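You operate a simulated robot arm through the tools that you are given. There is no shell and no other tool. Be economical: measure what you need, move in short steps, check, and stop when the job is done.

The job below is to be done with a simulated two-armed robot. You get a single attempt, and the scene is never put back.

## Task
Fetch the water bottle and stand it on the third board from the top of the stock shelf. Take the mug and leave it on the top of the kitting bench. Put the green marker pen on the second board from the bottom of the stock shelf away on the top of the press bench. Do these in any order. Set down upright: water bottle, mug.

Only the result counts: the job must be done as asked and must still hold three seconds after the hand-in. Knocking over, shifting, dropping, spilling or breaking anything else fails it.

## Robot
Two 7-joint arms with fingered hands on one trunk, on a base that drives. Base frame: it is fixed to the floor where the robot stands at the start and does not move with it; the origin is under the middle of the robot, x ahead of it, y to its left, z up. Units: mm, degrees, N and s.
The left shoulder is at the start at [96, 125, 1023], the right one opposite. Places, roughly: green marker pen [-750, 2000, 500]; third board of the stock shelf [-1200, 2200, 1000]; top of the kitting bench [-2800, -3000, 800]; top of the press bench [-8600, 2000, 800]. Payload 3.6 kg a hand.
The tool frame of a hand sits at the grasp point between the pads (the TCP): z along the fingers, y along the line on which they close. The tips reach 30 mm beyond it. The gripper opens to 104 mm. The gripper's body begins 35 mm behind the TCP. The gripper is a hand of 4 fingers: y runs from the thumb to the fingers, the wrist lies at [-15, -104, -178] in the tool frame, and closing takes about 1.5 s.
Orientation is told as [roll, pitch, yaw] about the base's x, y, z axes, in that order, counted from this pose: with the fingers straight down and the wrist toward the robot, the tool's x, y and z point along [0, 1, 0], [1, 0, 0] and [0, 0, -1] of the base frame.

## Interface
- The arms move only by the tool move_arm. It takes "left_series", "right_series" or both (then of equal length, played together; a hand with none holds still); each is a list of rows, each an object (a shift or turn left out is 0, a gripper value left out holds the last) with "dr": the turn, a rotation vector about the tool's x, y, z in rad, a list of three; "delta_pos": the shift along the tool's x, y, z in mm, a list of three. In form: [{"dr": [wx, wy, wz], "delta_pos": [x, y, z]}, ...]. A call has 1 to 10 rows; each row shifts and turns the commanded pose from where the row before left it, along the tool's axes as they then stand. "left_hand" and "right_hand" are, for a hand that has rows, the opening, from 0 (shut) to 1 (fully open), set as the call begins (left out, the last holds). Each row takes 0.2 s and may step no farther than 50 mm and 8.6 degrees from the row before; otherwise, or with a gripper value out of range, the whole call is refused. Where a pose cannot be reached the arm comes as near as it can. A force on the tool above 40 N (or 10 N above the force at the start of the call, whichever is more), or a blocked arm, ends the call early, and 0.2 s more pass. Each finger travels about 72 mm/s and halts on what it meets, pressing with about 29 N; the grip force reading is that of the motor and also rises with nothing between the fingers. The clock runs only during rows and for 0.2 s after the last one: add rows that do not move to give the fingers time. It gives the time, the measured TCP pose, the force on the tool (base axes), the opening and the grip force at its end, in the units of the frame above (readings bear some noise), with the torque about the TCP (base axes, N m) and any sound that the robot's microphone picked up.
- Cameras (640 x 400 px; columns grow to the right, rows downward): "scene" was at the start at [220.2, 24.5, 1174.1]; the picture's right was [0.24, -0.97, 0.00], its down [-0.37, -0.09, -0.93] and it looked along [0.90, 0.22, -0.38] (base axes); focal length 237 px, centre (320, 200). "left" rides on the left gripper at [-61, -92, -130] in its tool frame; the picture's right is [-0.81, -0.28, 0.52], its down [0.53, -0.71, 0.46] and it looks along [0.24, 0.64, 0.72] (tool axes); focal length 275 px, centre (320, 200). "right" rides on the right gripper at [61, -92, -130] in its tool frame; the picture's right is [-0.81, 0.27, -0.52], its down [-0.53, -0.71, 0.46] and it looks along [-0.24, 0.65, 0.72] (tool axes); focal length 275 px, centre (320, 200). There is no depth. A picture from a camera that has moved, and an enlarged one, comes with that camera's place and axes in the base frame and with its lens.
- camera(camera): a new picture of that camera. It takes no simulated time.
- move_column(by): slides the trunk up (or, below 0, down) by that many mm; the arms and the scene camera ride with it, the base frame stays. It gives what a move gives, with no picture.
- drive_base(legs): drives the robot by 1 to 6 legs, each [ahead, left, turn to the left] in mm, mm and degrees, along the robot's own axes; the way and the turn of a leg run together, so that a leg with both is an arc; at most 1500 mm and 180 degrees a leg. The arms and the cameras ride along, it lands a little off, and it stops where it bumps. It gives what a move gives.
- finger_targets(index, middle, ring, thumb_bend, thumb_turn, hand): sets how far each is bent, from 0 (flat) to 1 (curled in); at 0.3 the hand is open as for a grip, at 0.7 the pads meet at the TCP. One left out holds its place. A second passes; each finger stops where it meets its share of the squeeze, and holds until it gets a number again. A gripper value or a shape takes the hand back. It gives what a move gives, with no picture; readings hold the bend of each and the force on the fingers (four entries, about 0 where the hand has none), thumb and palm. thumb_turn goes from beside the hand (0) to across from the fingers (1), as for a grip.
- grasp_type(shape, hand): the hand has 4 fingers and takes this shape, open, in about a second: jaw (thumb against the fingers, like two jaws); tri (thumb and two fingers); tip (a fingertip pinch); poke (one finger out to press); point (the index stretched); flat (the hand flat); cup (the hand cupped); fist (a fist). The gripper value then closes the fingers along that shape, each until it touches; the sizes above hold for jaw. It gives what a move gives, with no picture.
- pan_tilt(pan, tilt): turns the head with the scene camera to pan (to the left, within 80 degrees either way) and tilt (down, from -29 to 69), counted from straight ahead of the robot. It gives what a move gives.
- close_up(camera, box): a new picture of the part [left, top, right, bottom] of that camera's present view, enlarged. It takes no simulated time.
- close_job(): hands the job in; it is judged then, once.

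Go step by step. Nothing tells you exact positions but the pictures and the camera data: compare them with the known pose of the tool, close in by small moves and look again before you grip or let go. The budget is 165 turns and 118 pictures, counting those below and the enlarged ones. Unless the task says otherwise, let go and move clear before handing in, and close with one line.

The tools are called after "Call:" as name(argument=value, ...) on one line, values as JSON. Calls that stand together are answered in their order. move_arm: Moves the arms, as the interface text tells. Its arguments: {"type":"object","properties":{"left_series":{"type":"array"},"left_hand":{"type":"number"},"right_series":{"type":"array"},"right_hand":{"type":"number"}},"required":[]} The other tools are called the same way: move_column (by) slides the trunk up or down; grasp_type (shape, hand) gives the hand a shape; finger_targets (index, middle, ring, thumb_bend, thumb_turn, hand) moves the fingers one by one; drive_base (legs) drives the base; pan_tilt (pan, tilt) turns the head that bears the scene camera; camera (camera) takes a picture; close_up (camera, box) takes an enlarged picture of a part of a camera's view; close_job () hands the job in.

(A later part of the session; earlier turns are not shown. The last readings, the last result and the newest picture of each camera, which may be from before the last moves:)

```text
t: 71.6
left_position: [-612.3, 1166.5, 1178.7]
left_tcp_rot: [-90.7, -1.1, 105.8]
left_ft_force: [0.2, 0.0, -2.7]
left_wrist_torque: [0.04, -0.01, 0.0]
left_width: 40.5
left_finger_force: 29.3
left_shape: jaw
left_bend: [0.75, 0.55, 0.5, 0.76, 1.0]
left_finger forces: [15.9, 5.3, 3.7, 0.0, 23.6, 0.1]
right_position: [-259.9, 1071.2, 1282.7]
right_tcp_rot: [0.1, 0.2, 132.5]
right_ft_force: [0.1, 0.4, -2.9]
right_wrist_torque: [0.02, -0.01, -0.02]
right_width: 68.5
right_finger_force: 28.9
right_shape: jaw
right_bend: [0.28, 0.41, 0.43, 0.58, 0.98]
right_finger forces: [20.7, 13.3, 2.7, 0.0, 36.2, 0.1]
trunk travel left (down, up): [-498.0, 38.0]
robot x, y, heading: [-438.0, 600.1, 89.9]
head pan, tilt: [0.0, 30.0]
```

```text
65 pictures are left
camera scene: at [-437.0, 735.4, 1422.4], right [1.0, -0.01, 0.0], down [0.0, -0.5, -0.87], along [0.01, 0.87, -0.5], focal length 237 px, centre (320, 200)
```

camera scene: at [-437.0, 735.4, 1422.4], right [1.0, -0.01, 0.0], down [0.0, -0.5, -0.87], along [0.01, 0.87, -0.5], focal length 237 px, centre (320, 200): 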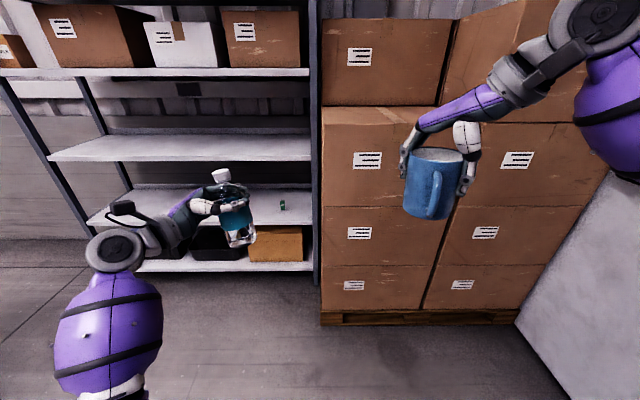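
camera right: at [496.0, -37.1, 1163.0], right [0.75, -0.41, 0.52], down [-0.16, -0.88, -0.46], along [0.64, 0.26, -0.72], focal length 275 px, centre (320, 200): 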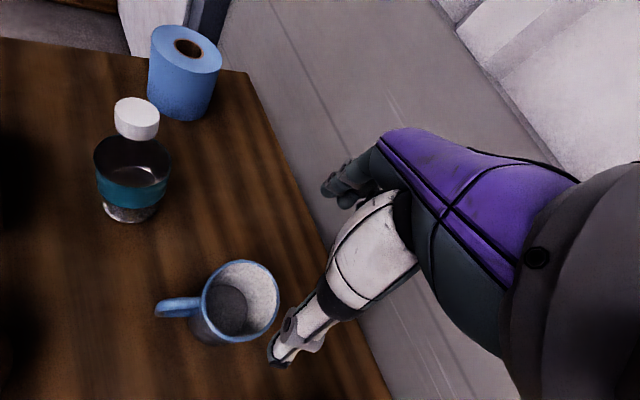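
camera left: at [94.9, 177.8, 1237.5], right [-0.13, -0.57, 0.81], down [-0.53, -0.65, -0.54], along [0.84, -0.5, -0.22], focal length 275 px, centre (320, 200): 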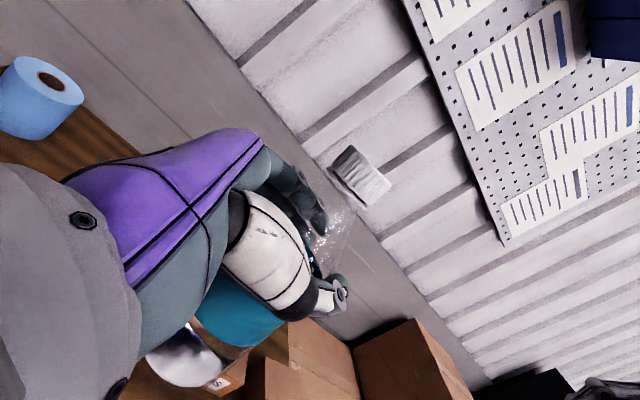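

The base is blocked on the left by something low at y below about 700, while the floor further ahead looks clear. I'll go forward 420 and then slide left.

Call:
drive_base(legs=[[420, 0, 0], [0, 300, 0]])

Call:
pan_tilt(pan=50, tilt=45)

Call:
camera(camera="scene")

```text
t: 75.8
left_position: [-908.9, 1584.0, 1178.3]
left_tcp_rot: [-90.7, -1.1, 105.9]
left_ft_force: [-0.6, -0.1, -1.7]
left_wrist_torque: [0.01, -0.01, -0.04]
left_width: 40.3
left_finger_force: 29.0
left_shape: jaw
left_bend: [0.75, 0.55, 0.5, 0.76, 1.0]
left_finger forces: [15.8, 5.2, 3.8, 0.0, 23.6, 0.0]
right_position: [-555.6, 1489.7, 1283.0]
right_tcp_rot: [0.1, 0.1, 132.6]
right_ft_force: [-0.6, 0.5, -2.5]
right_wrist_torque: [0.03, -0.04, -0.01]
right_width: 68.7
right_finger_force: 28.5
right_shape: jaw
right_bend: [0.28, 0.41, 0.43, 0.58, 0.98]
right_finger forces: [20.7, 13.2, 2.6, 0.0, 36.2, 0.0]
trunk travel left (down, up): [-498.0, 38.0]
robot x, y, heading: [-735.7, 1018.0, 89.6]
head pan, tilt: [0.0, 30.0]
```

```text
t: 77.0
left_position: [-908.9, 1584.2, 1178.9]
left_tcp_rot: [-90.6, -1.1, 105.9]
left_ft_force: [-0.1, -0.4, -2.8]
left_wrist_torque: [0.03, 0.0, 0.0]
left_width: 40.1
left_finger_force: 29.4
left_shape: jaw
left_bend: [0.75, 0.55, 0.5, 0.76, 1.0]
left_finger forces: [15.9, 5.1, 3.7, 0.1, 23.7, 0.0]
right_position: [-555.8, 1490.0, 1282.9]
right_tcp_rot: [0.1, 0.2, 132.5]
right_ft_force: [-0.8, -0.9, -3.3]
right_wrist_torque: [0.01, 0.0, 0.0]
right_width: 68.4
right_finger_force: 28.9
right_shape: jaw
right_bend: [0.28, 0.41, 0.43, 0.58, 0.98]
right_finger forces: [20.7, 13.2, 2.7, 0.1, 36.2, 0.1]
trunk travel left (down, up): [-498.0, 38.0]
robot x, y, heading: [-730.7, 1018.0, 89.8]
head pan, tilt: [50.0, 45.0]
```

```text
64 pictures are left
camera scene: at [-794.6, 1115.7, 1399.8], right [0.65, 0.76, 0.0], down [0.54, -0.46, -0.71], along [-0.54, 0.46, -0.71], focal length 237 px, centre (320, 200)
```

scene: 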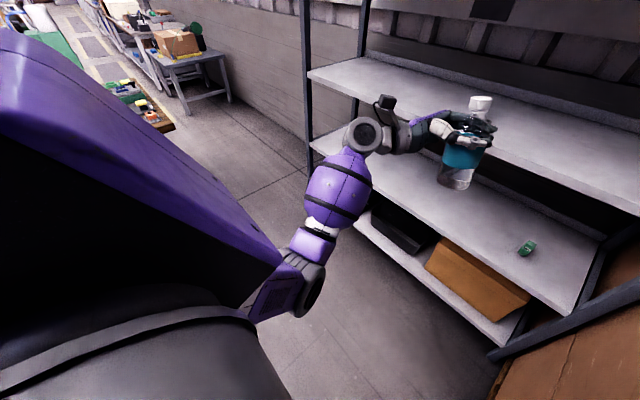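

The third board is clear, its front edge nearer than I figured (about y 1900, z ≈ 1000). I'll raise the trunk fully, slide left 170 and go forward 330 so the bottle crosses the board's edge well above it.

Call:
move_column(by=38)

Call:
drive_base(legs=[[0, 170, 0], [250, 0, 0]])

Call:
pan_tilt(pan=20, tilt=35)

Call:
camera(camera="scene")

Call:
camera(camera="left")

```text
t: 77.8
left_position: [-908.0, 1585.1, 1214.9]
left_tcp_rot: [-90.6, -0.9, 105.7]
left_ft_force: [-0.2, -0.2, -3.4]
left_wrist_torque: [0.03, -0.03, -0.02]
left_width: 40.0
left_finger_force: 28.8
left_shape: jaw
left_bend: [0.75, 0.55, 0.5, 0.76, 1.0]
left_finger forces: [16.0, 5.1, 3.8, 0.0, 23.5, 0.1]
right_position: [-557.2, 1462.6, 1370.0]
right_tcp_rot: [-4.5, -4.6, 132.6]
right_ft_force: [-0.4, -0.3, -2.7]
right_wrist_torque: [-0.01, -0.02, 0.0]
right_width: 68.4
right_finger_force: 29.4
right_shape: jaw
right_bend: [0.28, 0.41, 0.43, 0.58, 0.98]
right_finger forces: [20.4, 13.0, 2.6, 0.0, 35.9, 0.0]
trunk travel left (down, up): [-536.0, 0.0]
robot x, y, heading: [-733.3, 1018.9, 89.7]
head pan, tilt: [50.0, 45.0]
```

```text
t: 80.7
left_position: [-1083.1, 1836.1, 1216.4]
left_tcp_rot: [-90.8, -1.1, 106.3]
left_ft_force: [-0.1, -0.4, -2.9]
left_wrist_torque: [0.01, -0.02, 0.0]
left_width: 39.9
left_finger_force: 29.2
left_shape: jaw
left_bend: [0.75, 0.55, 0.5, 0.76, 1.0]
left_finger forces: [15.9, 5.2, 3.7, 0.0, 23.6, 0.1]
right_position: [-729.3, 1716.5, 1371.0]
right_tcp_rot: [-4.5, -4.8, 133.0]
right_ft_force: [-0.5, -0.1, -2.2]
right_wrist_torque: [0.02, 0.05, 0.0]
right_width: 68.2
right_finger_force: 28.8
right_shape: jaw
right_bend: [0.28, 0.42, 0.43, 0.58, 0.98]
right_finger forces: [20.3, 13.1, 2.7, 0.0, 36.1, 0.0]
trunk travel left (down, up): [-536.0, 0.0]
robot x, y, heading: [-903.0, 1274.8, 90.1]
head pan, tilt: [50.0, 45.0]
```

```text
t: 81.6
left_position: [-1082.3, 1835.9, 1216.5]
left_tcp_rot: [-90.7, -1.1, 106.2]
left_ft_force: [0.3, 0.9, -1.4]
left_wrist_torque: [0.01, 0.0, 0.01]
left_width: 40.3
left_finger_force: 29.0
left_shape: jaw
left_bend: [0.75, 0.55, 0.5, 0.76, 1.0]
left_finger forces: [15.9, 5.1, 3.7, 0.0, 23.5, 0.0]
right_position: [-728.6, 1715.9, 1372.0]
right_tcp_rot: [-4.5, -4.8, 132.9]
right_ft_force: [-0.2, -0.4, -1.6]
right_wrist_torque: [0.0, -0.01, -0.02]
right_width: 68.5
right_finger_force: 28.2
right_shape: jaw
right_bend: [0.28, 0.42, 0.43, 0.58, 0.98]
right_finger forces: [20.3, 13.1, 2.6, 0.1, 36.1, 0.0]
trunk travel left (down, up): [-536.0, 0.0]
robot x, y, heading: [-903.0, 1270.4, 90.2]
head pan, tilt: [20.0, 35.0]
```

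```text
63 pictures are left
camera scene: at [-933.0, 1356.6, 1452.8], right [0.94, 0.34, 0.0], down [0.2, -0.54, -0.82], along [-0.28, 0.77, -0.57], focal length 237 px, centre (320, 200)
```

scene: 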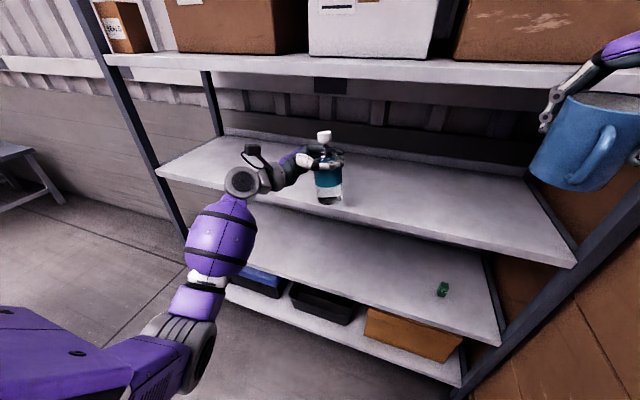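

```text
62 pictures are left
camera left: at [-1182.7, 1709.2, 1275.3], right [0.57, -0.14, 0.81], down [0.64, -0.55, -0.54], along [0.52, 0.83, -0.22], focal length 275 px, centre (320, 200)
```

left: 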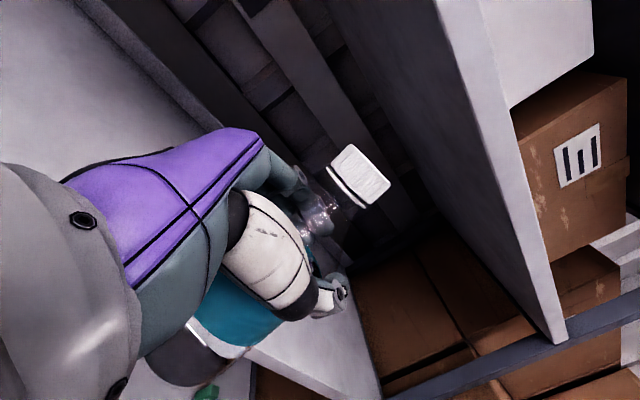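

The board's top comes out at z ≈ 1013 with its front edge at y ≈ 1900; the bottle's bottom is about 123 mm below the TCP. I'll extend the left arm 184 mm inward, since the mug hand must not go further under the second board.

Call:
move_arm(left_series=[{"delta_pos": [0, 35.4, 10.2]}, {"delta_pos": [0, 35.4, 10.2]}, {"delta_pos": [0, 35.4, 10.2]}, {"delta_pos": [0, 35.4, 10.2]}, {"delta_pos": [0, 35.4, 10.2]}, {}])

Call:
camera(camera="scene")

```text
t: 83.0
left_position: [-1085.8, 2000.7, 1220.6]
left_tcp_rot: [-90.6, -1.1, 106.2]
left_ft_force: [-0.5, 0.4, -1.7]
left_wrist_torque: [0.07, -0.04, -0.02]
left_width: 39.2
left_finger_force: 28.8
left_shape: jaw
left_bend: [0.76, 0.55, 0.52, 0.76, 1.0]
left_finger forces: [17.0, 5.3, 4.4, 0.1, 25.2, 0.1]
left hand out of reach, approached as far as the arm can: row 5
right_position: [-729.9, 1716.8, 1371.0]
right_tcp_rot: [-4.5, -4.7, 133.0]
right_ft_force: [0.4, -0.3, -3.5]
right_wrist_torque: [0.04, 0.0, -0.01]
right_width: 68.1
right_finger_force: 28.9
right_shape: jaw
right_bend: [0.28, 0.42, 0.43, 0.58, 0.98]
right_finger forces: [20.5, 13.0, 2.7, 0.1, 35.9, 0.0]
trunk travel left (down, up): [-536.0, 0.0]
robot x, y, heading: [-904.0, 1269.9, 90.1]
head pan, tilt: [20.0, 35.0]
```

```text
61 pictures are left
camera scene: at [-933.1, 1357.3, 1452.7], right [0.94, 0.34, 0.0], down [0.2, -0.54, -0.82], along [-0.28, 0.77, -0.57], focal length 237 px, centre (320, 200)
```

scene: 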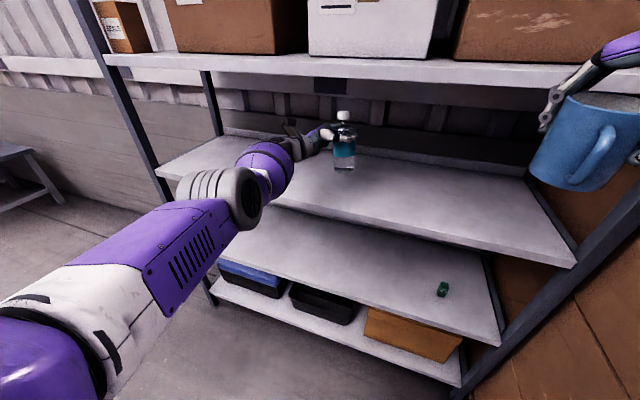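

The bottle is about 100 mm inside the front edge. I'll lower the trunk 55 mm, then look again before the final contact descent.

Call:
move_column(by=-55)

Call:
close_up(camera="scene", box=[200, 60, 440, 210])

Call:
camera(camera="left")

```text
t: 84.0
left_position: [-1083.4, 2000.9, 1166.5]
left_tcp_rot: [-90.8, -1.3, 106.4]
left_ft_force: [-0.6, -0.6, -2.3]
left_wrist_torque: [0.01, -0.01, -0.02]
left_width: 39.6
left_finger_force: 29.1
left_shape: jaw
left_bend: [0.76, 0.55, 0.52, 0.76, 1.0]
left_finger forces: [16.7, 5.1, 4.5, 0.0, 24.6, 0.0]
right_position: [-729.1, 1715.7, 1317.2]
right_tcp_rot: [-4.5, -4.9, 133.0]
right_ft_force: [0.0, -0.6, -2.8]
right_wrist_torque: [0.01, 0.03, -0.01]
right_width: 68.4
right_finger_force: 29.0
right_shape: jaw
right_bend: [0.28, 0.42, 0.43, 0.58, 0.98]
right_finger forces: [20.4, 13.1, 2.6, 0.0, 35.9, 0.1]
trunk travel left (down, up): [-481.0, 55.0]
robot x, y, heading: [-903.3, 1267.6, 90.2]
head pan, tilt: [20.0, 35.0]
```

```text
2.67 times, centred on (320, 135) of scene
camera zoom: at [-933.0, 1412.4, 1394.8], right [0.94, 0.34, 0.0], down [0.2, -0.54, -0.82], along [-0.28, 0.77, -0.57], focal length 633 px, centre (320, 373)
```

zoom: 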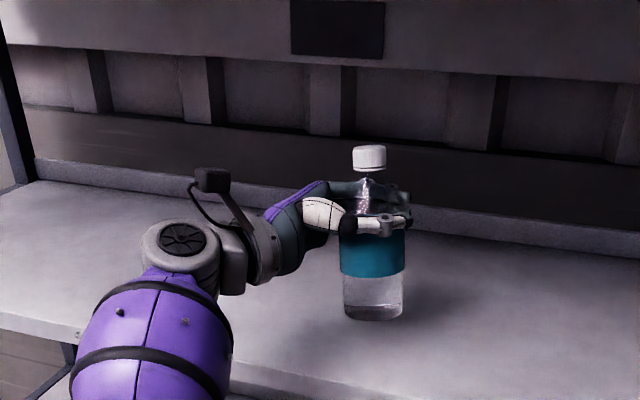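

```text
59 pictures are left
camera left: at [-1183.3, 1874.0, 1225.4], right [0.57, -0.14, 0.81], down [0.64, -0.54, -0.54], along [0.52, 0.83, -0.22], focal length 275 px, centre (320, 200)
```

left: 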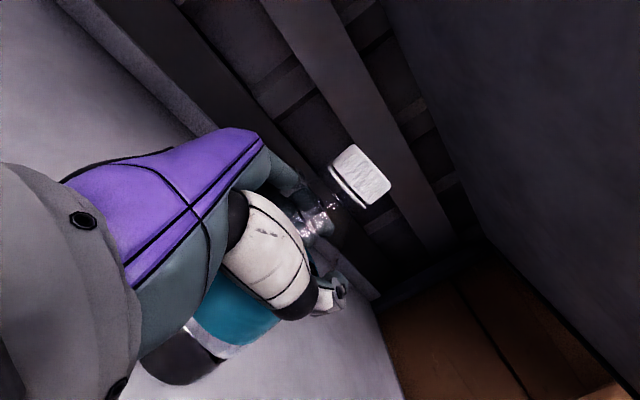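

The bottle hangs upright a few centimetres above the board. Descending in small steps while watching the force.

Call:
move_arm(left_series=[{"delta_pos": [10, 0, 0]}, {"delta_pos": [8, 0, 0]}, {}])

Call:
close_up(camera="scene", box=[200, 60, 440, 210])

```text
t: 84.8
left_position: [-1082.5, 2001.5, 1146.3]
left_tcp_rot: [-90.7, -1.0, 106.3]
left_ft_force: [-0.2, 0.3, -2.6]
left_wrist_torque: [0.0, 0.0, -0.01]
left_width: 39.6
left_finger_force: 28.5
left_shape: jaw
left_bend: [0.76, 0.55, 0.52, 0.76, 1.0]
left_finger forces: [16.6, 5.2, 4.5, 0.0, 24.6, 0.0]
right_position: [-729.4, 1716.6, 1316.9]
right_tcp_rot: [-4.4, -4.8, 133.1]
right_ft_force: [0.2, 0.2, -2.5]
right_wrist_torque: [0.03, 0.01, -0.02]
right_width: 68.3
right_finger_force: 28.9
right_shape: jaw
right_bend: [0.28, 0.42, 0.43, 0.58, 0.98]
right_finger forces: [20.3, 13.1, 2.6, 0.1, 35.9, 0.0]
trunk travel left (down, up): [-481.0, 55.0]
robot x, y, heading: [-902.6, 1273.0, 89.8]
head pan, tilt: [20.0, 35.0]
```

```text
2.67 times, centred on (320, 135) of scene
camera zoom: at [-933.0, 1412.5, 1394.8], right [0.94, 0.34, 0.0], down [0.2, -0.54, -0.82], along [-0.28, 0.77, -0.57], focal length 633 px, centre (320, 373)
```

zoom: 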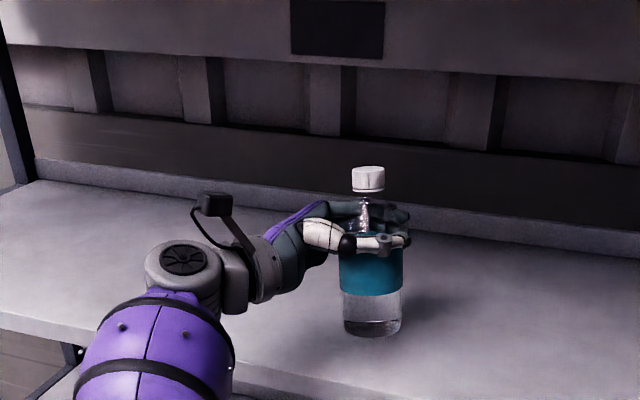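

Call:
move_arm(left_series=[{"delta_pos": [7, 0, 0]}, {}])

Call:
move_arm(left_series=[{"delta_pos": [6, 0, 0]}, {}])

Call:
move_arm(left_series=[{"delta_pos": [5, 0, 0]}, {}])

Call:
close_up(camera="scene", box=[200, 60, 440, 210])

```text
t: 85.4
left_position: [-1082.8, 2000.8, 1140.4]
left_tcp_rot: [-90.8, -1.1, 106.4]
left_ft_force: [0.3, 0.2, -2.2]
left_wrist_torque: [0.05, -0.05, -0.02]
left_width: 39.5
left_finger_force: 29.0
left_shape: jaw
left_bend: [0.76, 0.55, 0.52, 0.76, 1.0]
left_finger forces: [16.6, 5.0, 4.5, 0.0, 24.8, 0.0]
right_position: [-729.2, 1716.5, 1315.7]
right_tcp_rot: [-4.5, -4.8, 133.0]
right_ft_force: [0.4, 0.0, -4.0]
right_wrist_torque: [-0.01, -0.03, 0.03]
right_width: 68.3
right_finger_force: 28.9
right_shape: jaw
right_bend: [0.28, 0.42, 0.43, 0.58, 0.98]
right_finger forces: [20.5, 13.1, 2.6, 0.1, 35.9, 0.1]
trunk travel left (down, up): [-481.0, 55.0]
robot x, y, heading: [-899.3, 1268.9, 90.0]
head pan, tilt: [20.0, 35.0]
```

```text
t: 86.0
left_position: [-1082.8, 2002.2, 1133.5]
left_tcp_rot: [-90.7, -1.2, 106.3]
left_ft_force: [0.5, 0.0, -2.7]
left_wrist_torque: [0.0, 0.0, 0.0]
left_width: 39.5
left_finger_force: 28.9
left_shape: jaw
left_bend: [0.76, 0.55, 0.52, 0.76, 1.0]
left_finger forces: [16.6, 5.3, 4.5, 0.1, 24.6, 0.0]
right_position: [-729.8, 1715.9, 1315.9]
right_tcp_rot: [-4.6, -4.7, 132.9]
right_ft_force: [-0.1, -0.1, -2.3]
right_wrist_torque: [0.02, -0.01, 0.05]
right_width: 68.4
right_finger_force: 28.8
right_shape: jaw
right_bend: [0.28, 0.42, 0.43, 0.58, 0.98]
right_finger forces: [20.3, 13.1, 2.7, 0.1, 35.9, 0.0]
trunk travel left (down, up): [-481.0, 55.0]
robot x, y, heading: [-901.4, 1268.5, 89.8]
head pan, tilt: [20.0, 35.0]
```

```text
t: 86.6
left_position: [-1082.7, 2001.3, 1127.9]
left_tcp_rot: [-90.6, -1.2, 106.4]
left_ft_force: [-0.4, -0.2, -1.4]
left_wrist_torque: [0.02, -0.03, 0.0]
left_width: 39.5
left_finger_force: 29.0
left_shape: jaw
left_bend: [0.76, 0.55, 0.52, 0.76, 1.0]
left_finger forces: [16.6, 5.1, 4.4, 0.0, 24.6, 0.1]
right_position: [-728.0, 1716.1, 1316.6]
right_tcp_rot: [-4.5, -4.7, 132.9]
right_ft_force: [0.0, -0.4, -2.6]
right_wrist_torque: [0.0, 0.01, -0.01]
right_width: 68.3
right_finger_force: 29.2
right_shape: jaw
right_bend: [0.28, 0.42, 0.43, 0.58, 0.98]
right_finger forces: [20.4, 13.1, 2.5, 0.0, 35.9, 0.0]
trunk travel left (down, up): [-481.0, 55.0]
robot x, y, heading: [-903.1, 1273.0, 90.2]
head pan, tilt: [20.0, 35.0]
```

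```text
2.67 times, centred on (320, 135) of scene
camera zoom: at [-933.0, 1412.4, 1394.8], right [0.94, 0.34, 0.0], down [0.2, -0.54, -0.82], along [-0.28, 0.77, -0.57], focal length 633 px, centre (320, 373)
```

zoom: 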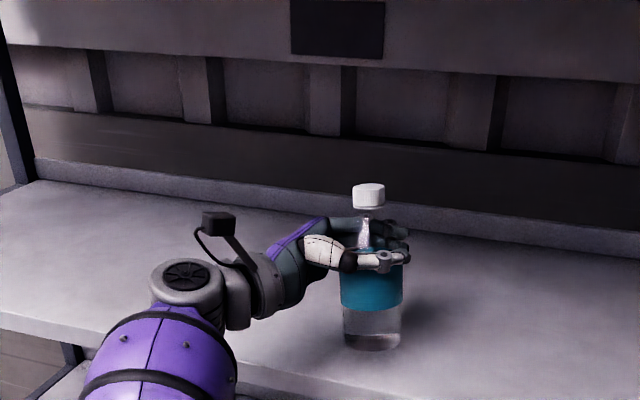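

Call:
move_arm(left_series=[{"delta_pos": [7, 0, 0]}, {}])

Call:
move_arm(left_series=[{"delta_pos": [6, 0, 0]}, {}])

Call:
close_up(camera="scene", box=[200, 60, 440, 210])

```text
t: 87.2
left_position: [-1081.7, 2002.1, 1122.9]
left_tcp_rot: [-90.8, -1.1, 106.3]
left_ft_force: [-0.2, -0.5, -3.1]
left_wrist_torque: [0.0, -0.04, 0.01]
left_width: 39.5
left_finger_force: 29.1
left_shape: jaw
left_bend: [0.76, 0.55, 0.52, 0.76, 1.0]
left_finger forces: [16.5, 5.1, 4.5, 0.1, 24.6, 0.0]
right_position: [-730.3, 1715.8, 1315.7]
right_tcp_rot: [-4.4, -4.7, 133.0]
right_ft_force: [0.1, 0.2, -3.5]
right_wrist_torque: [-0.01, -0.01, 0.0]
right_width: 68.2
right_finger_force: 28.9
right_shape: jaw
right_bend: [0.28, 0.42, 0.43, 0.58, 0.98]
right_finger forces: [20.4, 13.1, 2.6, 0.0, 35.9, 0.0]
trunk travel left (down, up): [-481.0, 55.0]
robot x, y, heading: [-902.1, 1269.2, 90.3]
head pan, tilt: [20.0, 35.0]
```

```text
t: 87.8
left_position: [-1083.5, 2001.7, 1116.4]
left_tcp_rot: [-90.7, -1.2, 106.4]
left_ft_force: [-0.3, 0.2, -2.6]
left_wrist_torque: [0.02, -0.03, -0.02]
left_width: 39.5
left_finger_force: 28.3
left_shape: jaw
left_bend: [0.76, 0.55, 0.52, 0.76, 1.0]
left_finger forces: [16.6, 5.1, 4.5, 0.0, 24.4, 0.1]
right_position: [-729.0, 1716.2, 1315.2]
right_tcp_rot: [-4.5, -4.7, 133.0]
right_ft_force: [0.5, -0.5, -2.6]
right_wrist_torque: [0.02, 0.0, -0.01]
right_width: 68.2
right_finger_force: 29.6
right_shape: jaw
right_bend: [0.28, 0.42, 0.43, 0.58, 0.98]
right_finger forces: [20.4, 13.1, 2.6, 0.1, 35.9, 0.1]
trunk travel left (down, up): [-481.0, 55.0]
robot x, y, heading: [-900.4, 1270.2, 90.3]
head pan, tilt: [20.0, 35.0]
```

```text
2.67 times, centred on (320, 135) of scene
camera zoom: at [-933.0, 1412.4, 1394.8], right [0.94, 0.34, 0.0], down [0.2, -0.54, -0.82], along [-0.28, 0.77, -0.57], focal length 633 px, centre (320, 373)
```

zoom: 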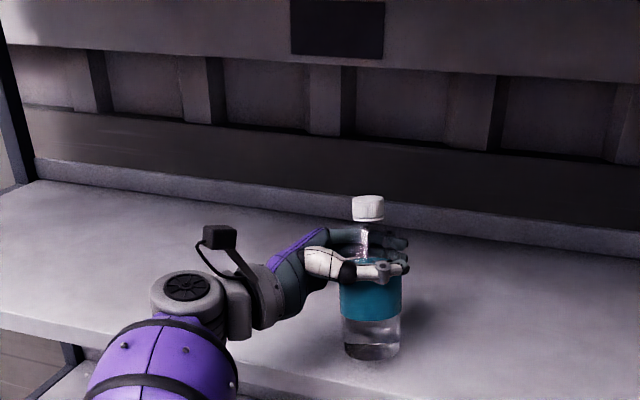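

No contact yet, and the board may be lower and farther than thought, so I want the bottle deeper. I'll drive forward 90 mm with the bottle still hanging free.

Call:
drive_base(legs=[[90, 0, 0]])

Call:
camera(camera="scene")

```text
t: 88.9
left_position: [-1087.0, 2086.6, 1118.3]
left_tcp_rot: [-91.0, -1.2, 106.3]
left_ft_force: [0.2, -0.4, -2.8]
left_wrist_torque: [-0.01, -0.06, -0.02]
left_width: 39.6
left_finger_force: 29.5
left_shape: jaw
left_bend: [0.76, 0.55, 0.52, 0.76, 1.0]
left_finger forces: [16.2, 5.2, 4.8, 0.0, 24.7, 0.1]
right_position: [-734.2, 1800.1, 1318.2]
right_tcp_rot: [-4.9, -4.9, 133.2]
right_ft_force: [0.5, -0.6, -3.7]
right_wrist_torque: [-0.01, -0.03, -0.01]
right_width: 68.5
right_finger_force: 29.2
right_shape: jaw
right_bend: [0.28, 0.42, 0.43, 0.58, 0.98]
right_finger forces: [20.8, 13.1, 2.4, 0.1, 36.1, 0.0]
trunk travel left (down, up): [-481.0, 55.0]
robot x, y, heading: [-903.0, 1355.2, 90.2]
head pan, tilt: [20.0, 35.0]
```

```text
55 pictures are left
camera scene: at [-938.4, 1496.4, 1395.2], right [0.94, 0.34, 0.0], down [0.2, -0.54, -0.82], along [-0.28, 0.77, -0.57], focal length 237 px, centre (320, 200)
```

scene: 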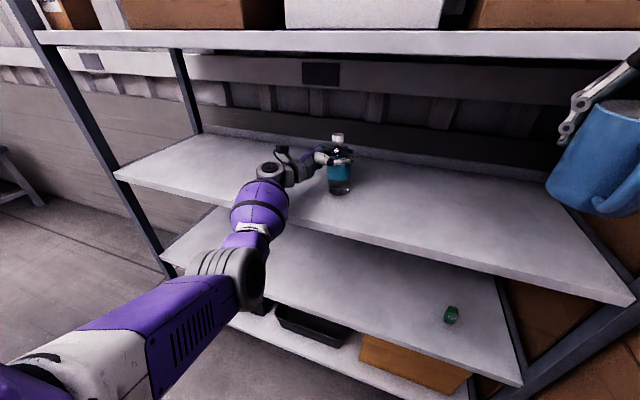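

Now the bottle is well inside the board. Continuing the descent to contact.

Call:
move_arm(left_series=[{"delta_pos": [6, 0, 0]}, {}])

Call:
move_arm(left_series=[{"delta_pos": [6, 0, 0]}, {}])

Call:
move_arm(left_series=[{"delta_pos": [6, 0, 0]}, {}])

Call:
close_up(camera="scene", box=[240, 110, 440, 235])

```text
t: 89.5
left_position: [-1087.5, 2087.3, 1113.7]
left_tcp_rot: [-91.2, -1.4, 106.3]
left_ft_force: [2.1, 0.0, 5.7]
left_wrist_torque: [0.06, 0.03, -0.02]
left_width: 39.5
left_finger_force: 28.7
left_shape: jaw
left_bend: [0.76, 0.55, 0.52, 0.76, 1.0]
left_finger forces: [17.9, 5.1, 4.4, 0.0, 25.0, 0.0]
right_position: [-734.2, 1800.5, 1318.1]
right_tcp_rot: [-4.9, -4.8, 133.1]
right_ft_force: [-0.7, 0.7, -3.4]
right_wrist_torque: [-0.01, 0.01, 0.01]
right_width: 68.2
right_finger_force: 28.8
right_shape: jaw
right_bend: [0.28, 0.42, 0.43, 0.58, 0.98]
right_finger forces: [20.9, 13.0, 2.5, 0.0, 36.1, 0.0]
trunk travel left (down, up): [-481.0, 55.0]
robot x, y, heading: [-903.9, 1356.5, 90.2]
head pan, tilt: [20.0, 35.0]
```

```text
t: 90.1
left_position: [-1086.3, 2087.5, 1111.7]
left_tcp_rot: [-91.2, -1.6, 106.4]
left_ft_force: [4.6, 1.4, 26.5]
left_wrist_torque: [0.39, 0.08, -0.09]
left_width: 39.6
left_finger_force: 29.0
left_shape: jaw
left_bend: [0.76, 0.56, 0.53, 0.76, 0.99]
left_finger forces: [22.7, 5.1, 4.3, 0.0, 26.1, 0.0]
right_position: [-735.2, 1800.2, 1319.0]
right_tcp_rot: [-4.8, -4.7, 133.2]
right_ft_force: [-0.2, 0.1, -1.9]
right_wrist_torque: [0.01, 0.0, 0.0]
right_width: 68.5
right_finger_force: 29.2
right_shape: jaw
right_bend: [0.28, 0.42, 0.43, 0.58, 0.98]
right_finger forces: [20.7, 13.1, 2.5, 0.1, 36.1, 0.0]
trunk travel left (down, up): [-481.0, 55.0]
robot x, y, heading: [-905.3, 1358.2, 90.0]
head pan, tilt: [20.0, 35.0]
```

```text
t: 90.7
left_position: [-1086.9, 2088.3, 1109.4]
left_tcp_rot: [-91.6, -2.1, 106.3]
left_ft_force: [5.4, 0.2, 35.3]
left_wrist_torque: [0.43, 0.16, -0.11]
left_width: 39.9
left_finger_force: 29.6
left_shape: jaw
left_bend: [0.76, 0.56, 0.53, 0.77, 0.97]
left_finger forces: [24.9, 5.5, 4.4, 0.0, 27.1, 0.0]
right_position: [-735.5, 1799.8, 1318.7]
right_tcp_rot: [-4.8, -4.9, 133.2]
right_ft_force: [-0.1, 0.4, -3.0]
right_wrist_torque: [0.02, 0.03, 0.02]
right_width: 68.6
right_finger_force: 29.3
right_shape: jaw
right_bend: [0.28, 0.42, 0.43, 0.58, 0.98]
right_finger forces: [20.8, 13.2, 2.5, 0.1, 36.1, 0.1]
trunk travel left (down, up): [-481.0, 55.0]
robot x, y, heading: [-898.4, 1359.5, 90.3]
head pan, tilt: [20.0, 35.0]
```

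```text
3.20 times, centred on (340, 172) of scene
camera zoom: at [-938.0, 1495.7, 1395.5], right [0.94, 0.34, 0.0], down [0.2, -0.54, -0.82], along [-0.28, 0.77, -0.57], focal length 760 px, centre (256, 288)
```

zoom: 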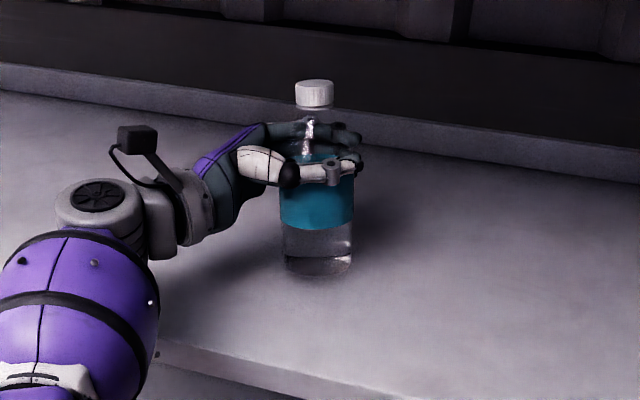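

Contact was made at TCP z ≈ 1114. I'll relieve most of the load and then open.

Call:
move_arm(left_series=[{"delta_pos": [-10, 0, 0]}, {}, {}])

```text
t: 91.5
left_position: [-1087.4, 2086.9, 1111.3]
left_tcp_rot: [-91.0, -1.2, 106.3]
left_ft_force: [2.2, 1.4, 16.1]
left_wrist_torque: [0.34, 0.01, -0.08]
left_width: 39.3
left_finger_force: 29.2
left_shape: jaw
left_bend: [0.76, 0.56, 0.53, 0.77, 0.99]
left_finger forces: [20.8, 6.1, 6.0, 0.0, 25.9, 0.1]
right_position: [-734.4, 1800.6, 1318.3]
right_tcp_rot: [-4.7, -4.9, 133.1]
right_ft_force: [-0.3, 0.7, -2.5]
right_wrist_torque: [0.07, 0.02, 0.01]
right_width: 68.4
right_finger_force: 28.8
right_shape: jaw
right_bend: [0.28, 0.42, 0.43, 0.58, 0.98]
right_finger forces: [20.7, 13.1, 2.5, 0.0, 36.1, 0.0]
trunk travel left (down, up): [-481.0, 55.0]
robot x, y, heading: [-903.6, 1355.4, 90.0]
head pan, tilt: [20.0, 35.0]
```

Call:
move_arm(left_series=[{"delta_pos": [-2, 0, 0]}, {}, {}])

Call:
move_arm(left_series=[{}, {}, {}, {}, {}, {}, {}, {}], left_hand=1)

Call:
close_up(camera="scene", box=[240, 110, 440, 235])

```text
t: 92.3
left_position: [-1086.9, 2085.2, 1112.8]
left_tcp_rot: [-90.9, -1.2, 106.3]
left_ft_force: [1.2, 0.9, 7.5]
left_wrist_torque: [0.26, 0.06, -0.01]
left_width: 39.0
left_finger_force: 28.9
left_shape: jaw
left_bend: [0.76, 0.56, 0.53, 0.77, 1.0]
left_finger forces: [19.2, 6.0, 6.0, 0.0, 25.5, 0.1]
right_position: [-735.5, 1800.9, 1317.9]
right_tcp_rot: [-4.8, -4.8, 133.1]
right_ft_force: [0.1, -0.8, -3.3]
right_wrist_torque: [-0.01, 0.0, 0.01]
right_width: 68.2
right_finger_force: 28.8
right_shape: jaw
right_bend: [0.28, 0.42, 0.43, 0.58, 0.98]
right_finger forces: [20.7, 13.0, 2.5, 0.0, 36.1, 0.1]
trunk travel left (down, up): [-481.0, 55.0]
robot x, y, heading: [-904.9, 1355.9, 90.1]
head pan, tilt: [20.0, 35.0]
```

```text
t: 94.1
left_position: [-1087.7, 2085.2, 1112.7]
left_tcp_rot: [-91.0, -1.1, 106.3]
left_ft_force: [0.4, -1.0, 0.3]
left_wrist_torque: [-0.02, -0.02, 0.02]
left_width: 103.9
left_finger_force: 0.1
left_shape: jaw
left_bend: [0.3, 0.3, 0.3, 0.3, 0.98]
left_finger forces: [0.1, 0.0, 0.0, 0.1, 0.5, 0.1]
right_position: [-735.3, 1800.3, 1318.1]
right_tcp_rot: [-4.7, -4.8, 133.0]
right_ft_force: [-0.2, -0.5, -3.5]
right_wrist_torque: [0.02, 0.01, 0.0]
right_width: 68.5
right_finger_force: 29.1
right_shape: jaw
right_bend: [0.28, 0.42, 0.43, 0.58, 0.98]
right_finger forces: [20.8, 13.1, 2.5, 0.0, 36.1, 0.1]
trunk travel left (down, up): [-481.0, 55.0]
robot x, y, heading: [-904.0, 1355.4, 90.4]
head pan, tilt: [20.0, 35.0]
```

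```text
3.20 times, centred on (340, 172) of scene
camera zoom: at [-938.1, 1496.0, 1395.0], right [0.94, 0.34, 0.0], down [0.2, -0.54, -0.82], along [-0.28, 0.77, -0.57], focal length 760 px, centre (256, 288)
```

zoom: 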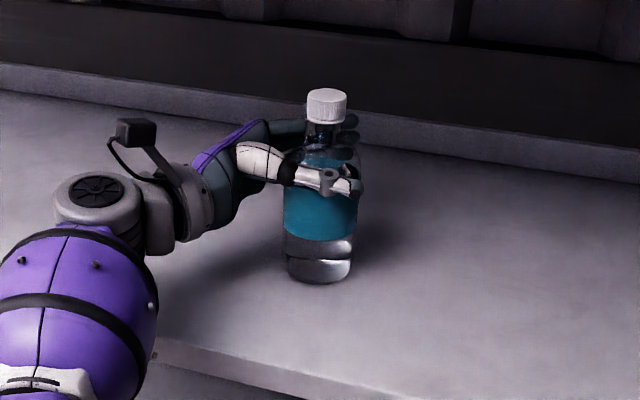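

The bottle stands free and upright. I'll shift the thumb slightly away and slide the hand back out sideways.

Call:
move_arm(left_series=[{"delta_pos": [0, -8, 0]}, {"delta_pos": [0, 0, -20]}, {"delta_pos": [0, 0, -30]}, {"delta_pos": [0, 0, -40]}, {"delta_pos": [0, 0, -30]}, {}])

Call:
camera(camera="scene")

```text
t: 95.5
left_position: [-1198.6, 2046.1, 1111.0]
left_tcp_rot: [-91.0, -1.3, 106.3]
left_ft_force: [0.0, -0.2, 0.5]
left_wrist_torque: [0.0, 0.01, 0.03]
left_width: 103.9
left_finger_force: 0.1
left_shape: jaw
left_bend: [0.3, 0.3, 0.3, 0.3, 0.98]
left_finger forces: [0.1, 0.0, 0.1, 0.0, 0.0, 0.0]
right_position: [-734.6, 1799.9, 1318.3]
right_tcp_rot: [-4.9, -4.7, 133.0]
right_ft_force: [-0.5, -0.4, -2.6]
right_wrist_torque: [-0.01, -0.02, -0.02]
right_width: 68.6
right_finger_force: 28.9
right_shape: jaw
right_bend: [0.28, 0.42, 0.43, 0.58, 0.98]
right_finger forces: [20.8, 13.1, 2.5, 0.0, 36.1, 0.0]
trunk travel left (down, up): [-481.0, 55.0]
robot x, y, heading: [-901.9, 1358.3, 90.1]
head pan, tilt: [20.0, 35.0]
```

```text
52 pictures are left
camera scene: at [-938.1, 1496.0, 1395.1], right [0.94, 0.34, 0.0], down [0.2, -0.54, -0.82], along [-0.28, 0.77, -0.57], focal length 237 px, centre (320, 200)
```

scene: 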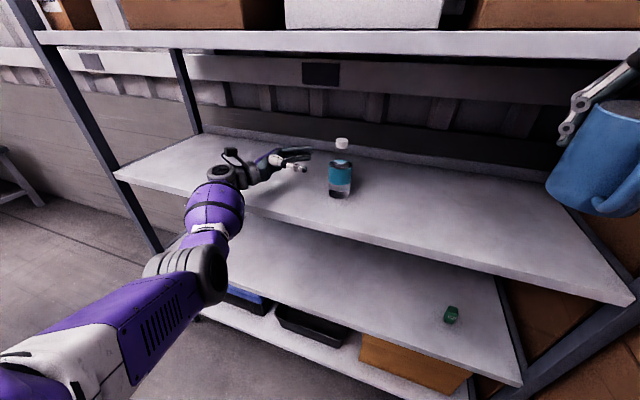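

The bottle is placed and stands alone. I'll take the hand out and zoom on the pen.

Call:
close_up(camera="scene", box=[400, 280, 520, 355])

Call:
move_arm(left_series=[{"delta_pos": [-30, 0, -10]}, {"delta_pos": [-20, -20, -10]}, {}])

Call:
drive_base(legs=[[-300, 0, 0]])

Call:
pan_tilt(pan=-10, tilt=40)

Call:
camera(camera="scene")

```text
5.33 times, centred on (460, 318) of scene
camera zoom: at [-938.1, 1496.0, 1395.1], right [0.94, 0.34, 0.0], down [0.2, -0.54, -0.82], along [-0.28, 0.77, -0.57], focal length 1266 px, centre (-427, -427)
```

zoom: 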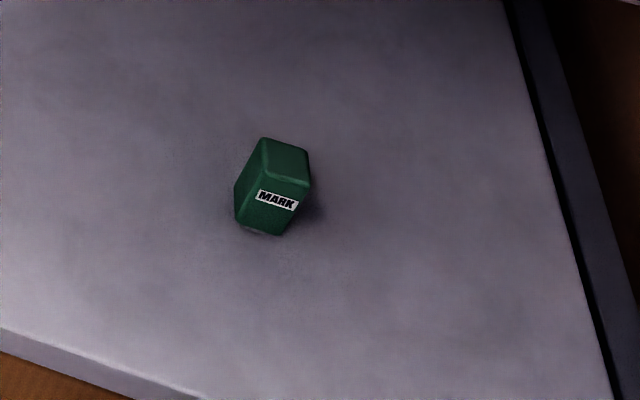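

```text
t: 96.3
left_position: [-1214.1, 2020.4, 1159.0]
left_tcp_rot: [-91.0, -1.2, 106.4]
left_ft_force: [0.7, 0.5, -0.5]
left_wrist_torque: [0.02, 0.01, 0.0]
left_width: 103.8
left_finger_force: 0.1
left_shape: jaw
left_bend: [0.3, 0.3, 0.3, 0.3, 0.98]
left_finger forces: [0.0, 0.0, 0.0, 0.1, 0.0, 0.0]
right_position: [-734.0, 1800.3, 1319.0]
right_tcp_rot: [-4.8, -4.8, 133.1]
right_ft_force: [0.4, 0.4, -2.8]
right_wrist_torque: [0.01, 0.0, 0.03]
right_width: 68.4
right_finger_force: 28.6
right_shape: jaw
right_bend: [0.28, 0.42, 0.43, 0.58, 0.98]
right_finger forces: [20.8, 13.2, 2.5, 0.1, 36.1, 0.0]
trunk travel left (down, up): [-481.0, 55.0]
robot x, y, heading: [-904.5, 1357.8, 90.0]
head pan, tilt: [20.0, 35.0]
```

```text
t: 98.3
left_position: [-1209.4, 1721.2, 1158.9]
left_tcp_rot: [-90.7, -1.2, 106.3]
left_ft_force: [-0.5, 0.1, 0.6]
left_wrist_torque: [-0.01, -0.01, 0.01]
left_width: 104.0
left_finger_force: 0.0
left_shape: jaw
left_bend: [0.3, 0.3, 0.3, 0.3, 0.98]
left_finger forces: [0.0, 0.1, 0.1, 0.1, 0.0, 0.1]
right_position: [-729.3, 1501.0, 1316.7]
right_tcp_rot: [-4.6, -4.8, 133.2]
right_ft_force: [-0.1, -0.5, -3.5]
right_wrist_torque: [0.0, 0.0, 0.0]
right_width: 68.2
right_finger_force: 29.2
right_shape: jaw
right_bend: [0.28, 0.42, 0.43, 0.58, 0.98]
right_finger forces: [20.9, 12.9, 2.5, 0.0, 35.9, 0.1]
trunk travel left (down, up): [-481.0, 55.0]
robot x, y, heading: [-900.3, 1055.9, 90.4]
head pan, tilt: [20.0, 35.0]
```

```text
t: 99.3
left_position: [-1208.2, 1721.7, 1158.3]
left_tcp_rot: [-90.7, -1.1, 106.4]
left_ft_force: [-0.5, -1.2, 0.0]
left_wrist_torque: [0.03, 0.02, -0.01]
left_width: 103.7
left_finger_force: 0.0
left_shape: jaw
left_bend: [0.3, 0.3, 0.3, 0.3, 0.98]
left_finger forces: [0.0, 0.1, 0.2, 0.1, 0.0, 0.0]
right_position: [-729.3, 1502.0, 1315.9]
right_tcp_rot: [-4.6, -4.8, 133.1]
right_ft_force: [-0.1, 0.0, -3.1]
right_wrist_torque: [0.04, 0.0, -0.02]
right_width: 68.3
right_finger_force: 28.5
right_shape: jaw
right_bend: [0.28, 0.42, 0.43, 0.58, 0.98]
right_finger forces: [20.8, 13.0, 2.5, 0.0, 36.0, 0.0]
trunk travel left (down, up): [-481.0, 55.0]
robot x, y, heading: [-904.5, 1059.7, 89.9]
head pan, tilt: [-10.0, 40.0]
```

```text
50 pictures are left
camera scene: at [-887.9, 1199.4, 1387.3], right [0.99, -0.17, 0.0], down [-0.11, -0.63, -0.77], along [0.13, 0.75, -0.64], focal length 237 px, centre (320, 200)
```

scene: 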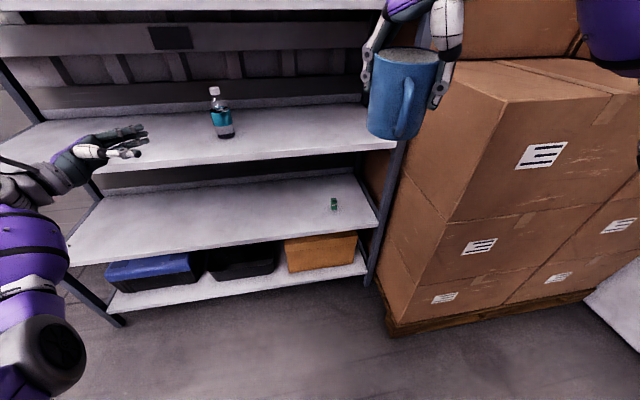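

The "marker" is a small green block marked MARK, standing near (-677, 2021) on the fourth board at z ≈ 612. I'll zoom to see its orientation.

Call:
close_up(camera="scene", box=[302, 183, 366, 223])

```text
10.00 times, centred on (334, 203) of scene
camera zoom: at [-887.9, 1199.4, 1387.3], right [0.99, -0.17, 0.0], down [-0.11, -0.63, -0.77], along [0.13, 0.75, -0.64], focal length 2374 px, centre (180, 170)
```

zoom: 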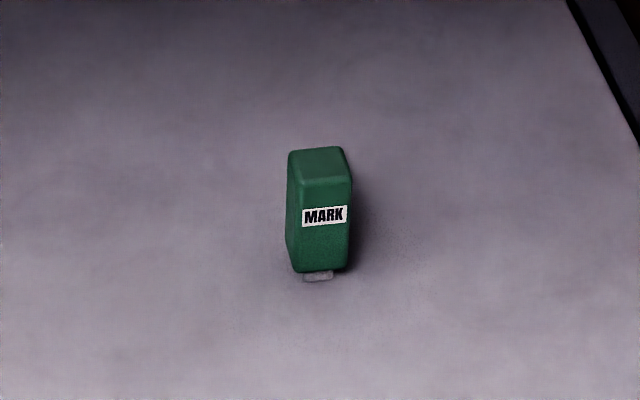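

The block stands about 55 mm tall, faces roughly square to the shelf, so the default downward hand pose will grip it front to back. I'll pull both hands in first.

Call:
move_arm(left_series=[{"delta_pos": [0, -39, 1.5]}, {"delta_pos": [0, -39, 1.5]}, {"delta_pos": [0, -39, 1.5]}, {"delta_pos": [0, -39, 1.5]}, {}], right_series=[{"delta_pos": [24, -25.5, 0]}, {"delta_pos": [24, -25.5, 0]}, {"delta_pos": [24, -25.5, 0]}, {"delta_pos": [24, -25.5, 0]}, {}])

Call:
move_arm(left_series=[{"dr": [0, 0.149, 0]}, {"dr": [0, 0.149, 0]}, {"dr": [0, 0.149, 0]}, {"dr": [0, 0.149, 0]}, {"dr": [0, 0.149, 0]}, {"dr": [0, 0.149, 0]}, {"dr": [0, 0.149, 0]}, {"dr": [0, 0.149, 0]}, {"dr": [0, 0.149, 0]}, {"dr": [0, 0.149, 0]}])

Call:
move_arm(left_series=[{"dr": [0, 0.093, 0]}, {"dr": [0, 0, 0.14]}, {"dr": [0, 0, 0.14]}, {}])

Call:
move_column(by=-200)

Call:
camera(camera="scene")

```text
t: 100.5
left_position: [-1158.0, 1572.8, 1152.7]
left_tcp_rot: [-90.8, -1.0, 106.3]
left_ft_force: [-0.2, -0.2, -0.5]
left_wrist_torque: [0.04, 0.01, 0.02]
left_width: 104.4
left_finger_force: 0.0
left_shape: jaw
left_bend: [0.3, 0.3, 0.3, 0.3, 0.98]
left_finger forces: [0.0, 0.0, 0.0, 0.0, 0.0, 0.0]
right_position: [-729.9, 1362.1, 1299.8]
right_tcp_rot: [-4.5, -4.7, 133.1]
right_ft_force: [-0.1, 1.1, -3.0]
right_wrist_torque: [0.03, -0.01, 0.02]
right_width: 68.1
right_finger_force: 28.9
right_shape: jaw
right_bend: [0.28, 0.42, 0.43, 0.58, 0.98]
right_finger forces: [20.6, 13.3, 2.6, 0.0, 35.9, 0.0]
trunk travel left (down, up): [-481.0, 55.0]
robot x, y, heading: [-900.4, 1056.1, 90.3]
head pan, tilt: [-10.0, 40.0]
```

```text
t: 102.7
left_position: [-1160.8, 1573.5, 1155.8]
left_tcp_rot: [-5.1, -1.1, 106.3]
left_ft_force: [-0.8, 0.3, -0.9]
left_wrist_torque: [0.0, 0.04, -0.02]
left_width: 103.9
left_finger_force: 0.1
left_shape: jaw
left_bend: [0.3, 0.3, 0.3, 0.3, 0.98]
left_finger forces: [0.1, 0.0, 0.0, 0.1, 0.0, 0.0]
right_position: [-731.0, 1362.0, 1299.8]
right_tcp_rot: [-4.5, -4.8, 133.1]
right_ft_force: [1.4, 0.1, -4.0]
right_wrist_torque: [0.04, 0.03, 0.01]
right_width: 68.4
right_finger_force: 28.8
right_shape: jaw
right_bend: [0.28, 0.42, 0.43, 0.58, 0.98]
right_finger forces: [20.6, 13.1, 2.5, 0.1, 35.9, 0.1]
trunk travel left (down, up): [-481.0, 55.0]
robot x, y, heading: [-901.9, 1055.2, 90.0]
head pan, tilt: [-10.0, 40.0]
```

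```text
t: 103.7
left_position: [-1160.3, 1572.6, 1153.9]
left_tcp_rot: [0.3, -1.1, 90.2]
left_ft_force: [0.4, 0.2, 0.5]
left_wrist_torque: [0.01, -0.02, -0.01]
left_width: 103.8
left_finger_force: 0.1
left_shape: jaw
left_bend: [0.3, 0.3, 0.3, 0.3, 0.98]
left_finger forces: [0.0, 0.0, 0.0, 0.1, 0.0, 0.1]
right_position: [-729.9, 1361.8, 1300.4]
right_tcp_rot: [-4.5, -4.8, 133.0]
right_ft_force: [-0.6, 0.2, -2.8]
right_wrist_torque: [-0.01, 0.02, 0.03]
right_width: 68.5
right_finger_force: 29.2
right_shape: jaw
right_bend: [0.28, 0.42, 0.43, 0.58, 0.98]
right_finger forces: [20.6, 13.1, 2.5, 0.0, 35.9, 0.0]
trunk travel left (down, up): [-481.0, 55.0]
robot x, y, heading: [-899.5, 1059.4, 90.3]
head pan, tilt: [-10.0, 40.0]
```

```text
t: 105.9
left_position: [-1159.8, 1573.9, 954.7]
left_tcp_rot: [0.4, -1.2, 90.3]
left_ft_force: [-0.9, -0.1, 0.0]
left_wrist_torque: [0.01, -0.02, -0.03]
left_width: 103.8
left_finger_force: 0.1
left_shape: jaw
left_bend: [0.3, 0.3, 0.3, 0.3, 0.98]
left_finger forces: [0.1, 0.0, 0.0, 0.0, 0.0, 0.0]
right_position: [-730.5, 1361.9, 1100.0]
right_tcp_rot: [-4.5, -4.9, 133.1]
right_ft_force: [-0.1, 0.0, -2.1]
right_wrist_torque: [-0.02, 0.02, 0.01]
right_width: 68.1
right_finger_force: 28.8
right_shape: jaw
right_bend: [0.28, 0.42, 0.43, 0.58, 0.98]
right_finger forces: [20.6, 13.1, 2.6, 0.0, 35.8, 0.0]
trunk travel left (down, up): [-281.0, 255.0]
robot x, y, heading: [-898.3, 1056.8, 90.0]
head pan, tilt: [-10.0, 40.0]
```

```text
48 pictures are left
camera scene: at [-887.9, 1264.5, 1177.2], right [0.99, -0.17, 0.0], down [-0.11, -0.63, -0.77], along [0.13, 0.75, -0.64], focal length 237 px, centre (320, 200)
```

scene: 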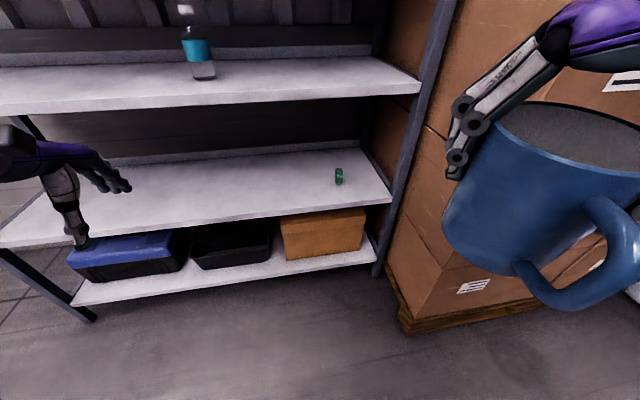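

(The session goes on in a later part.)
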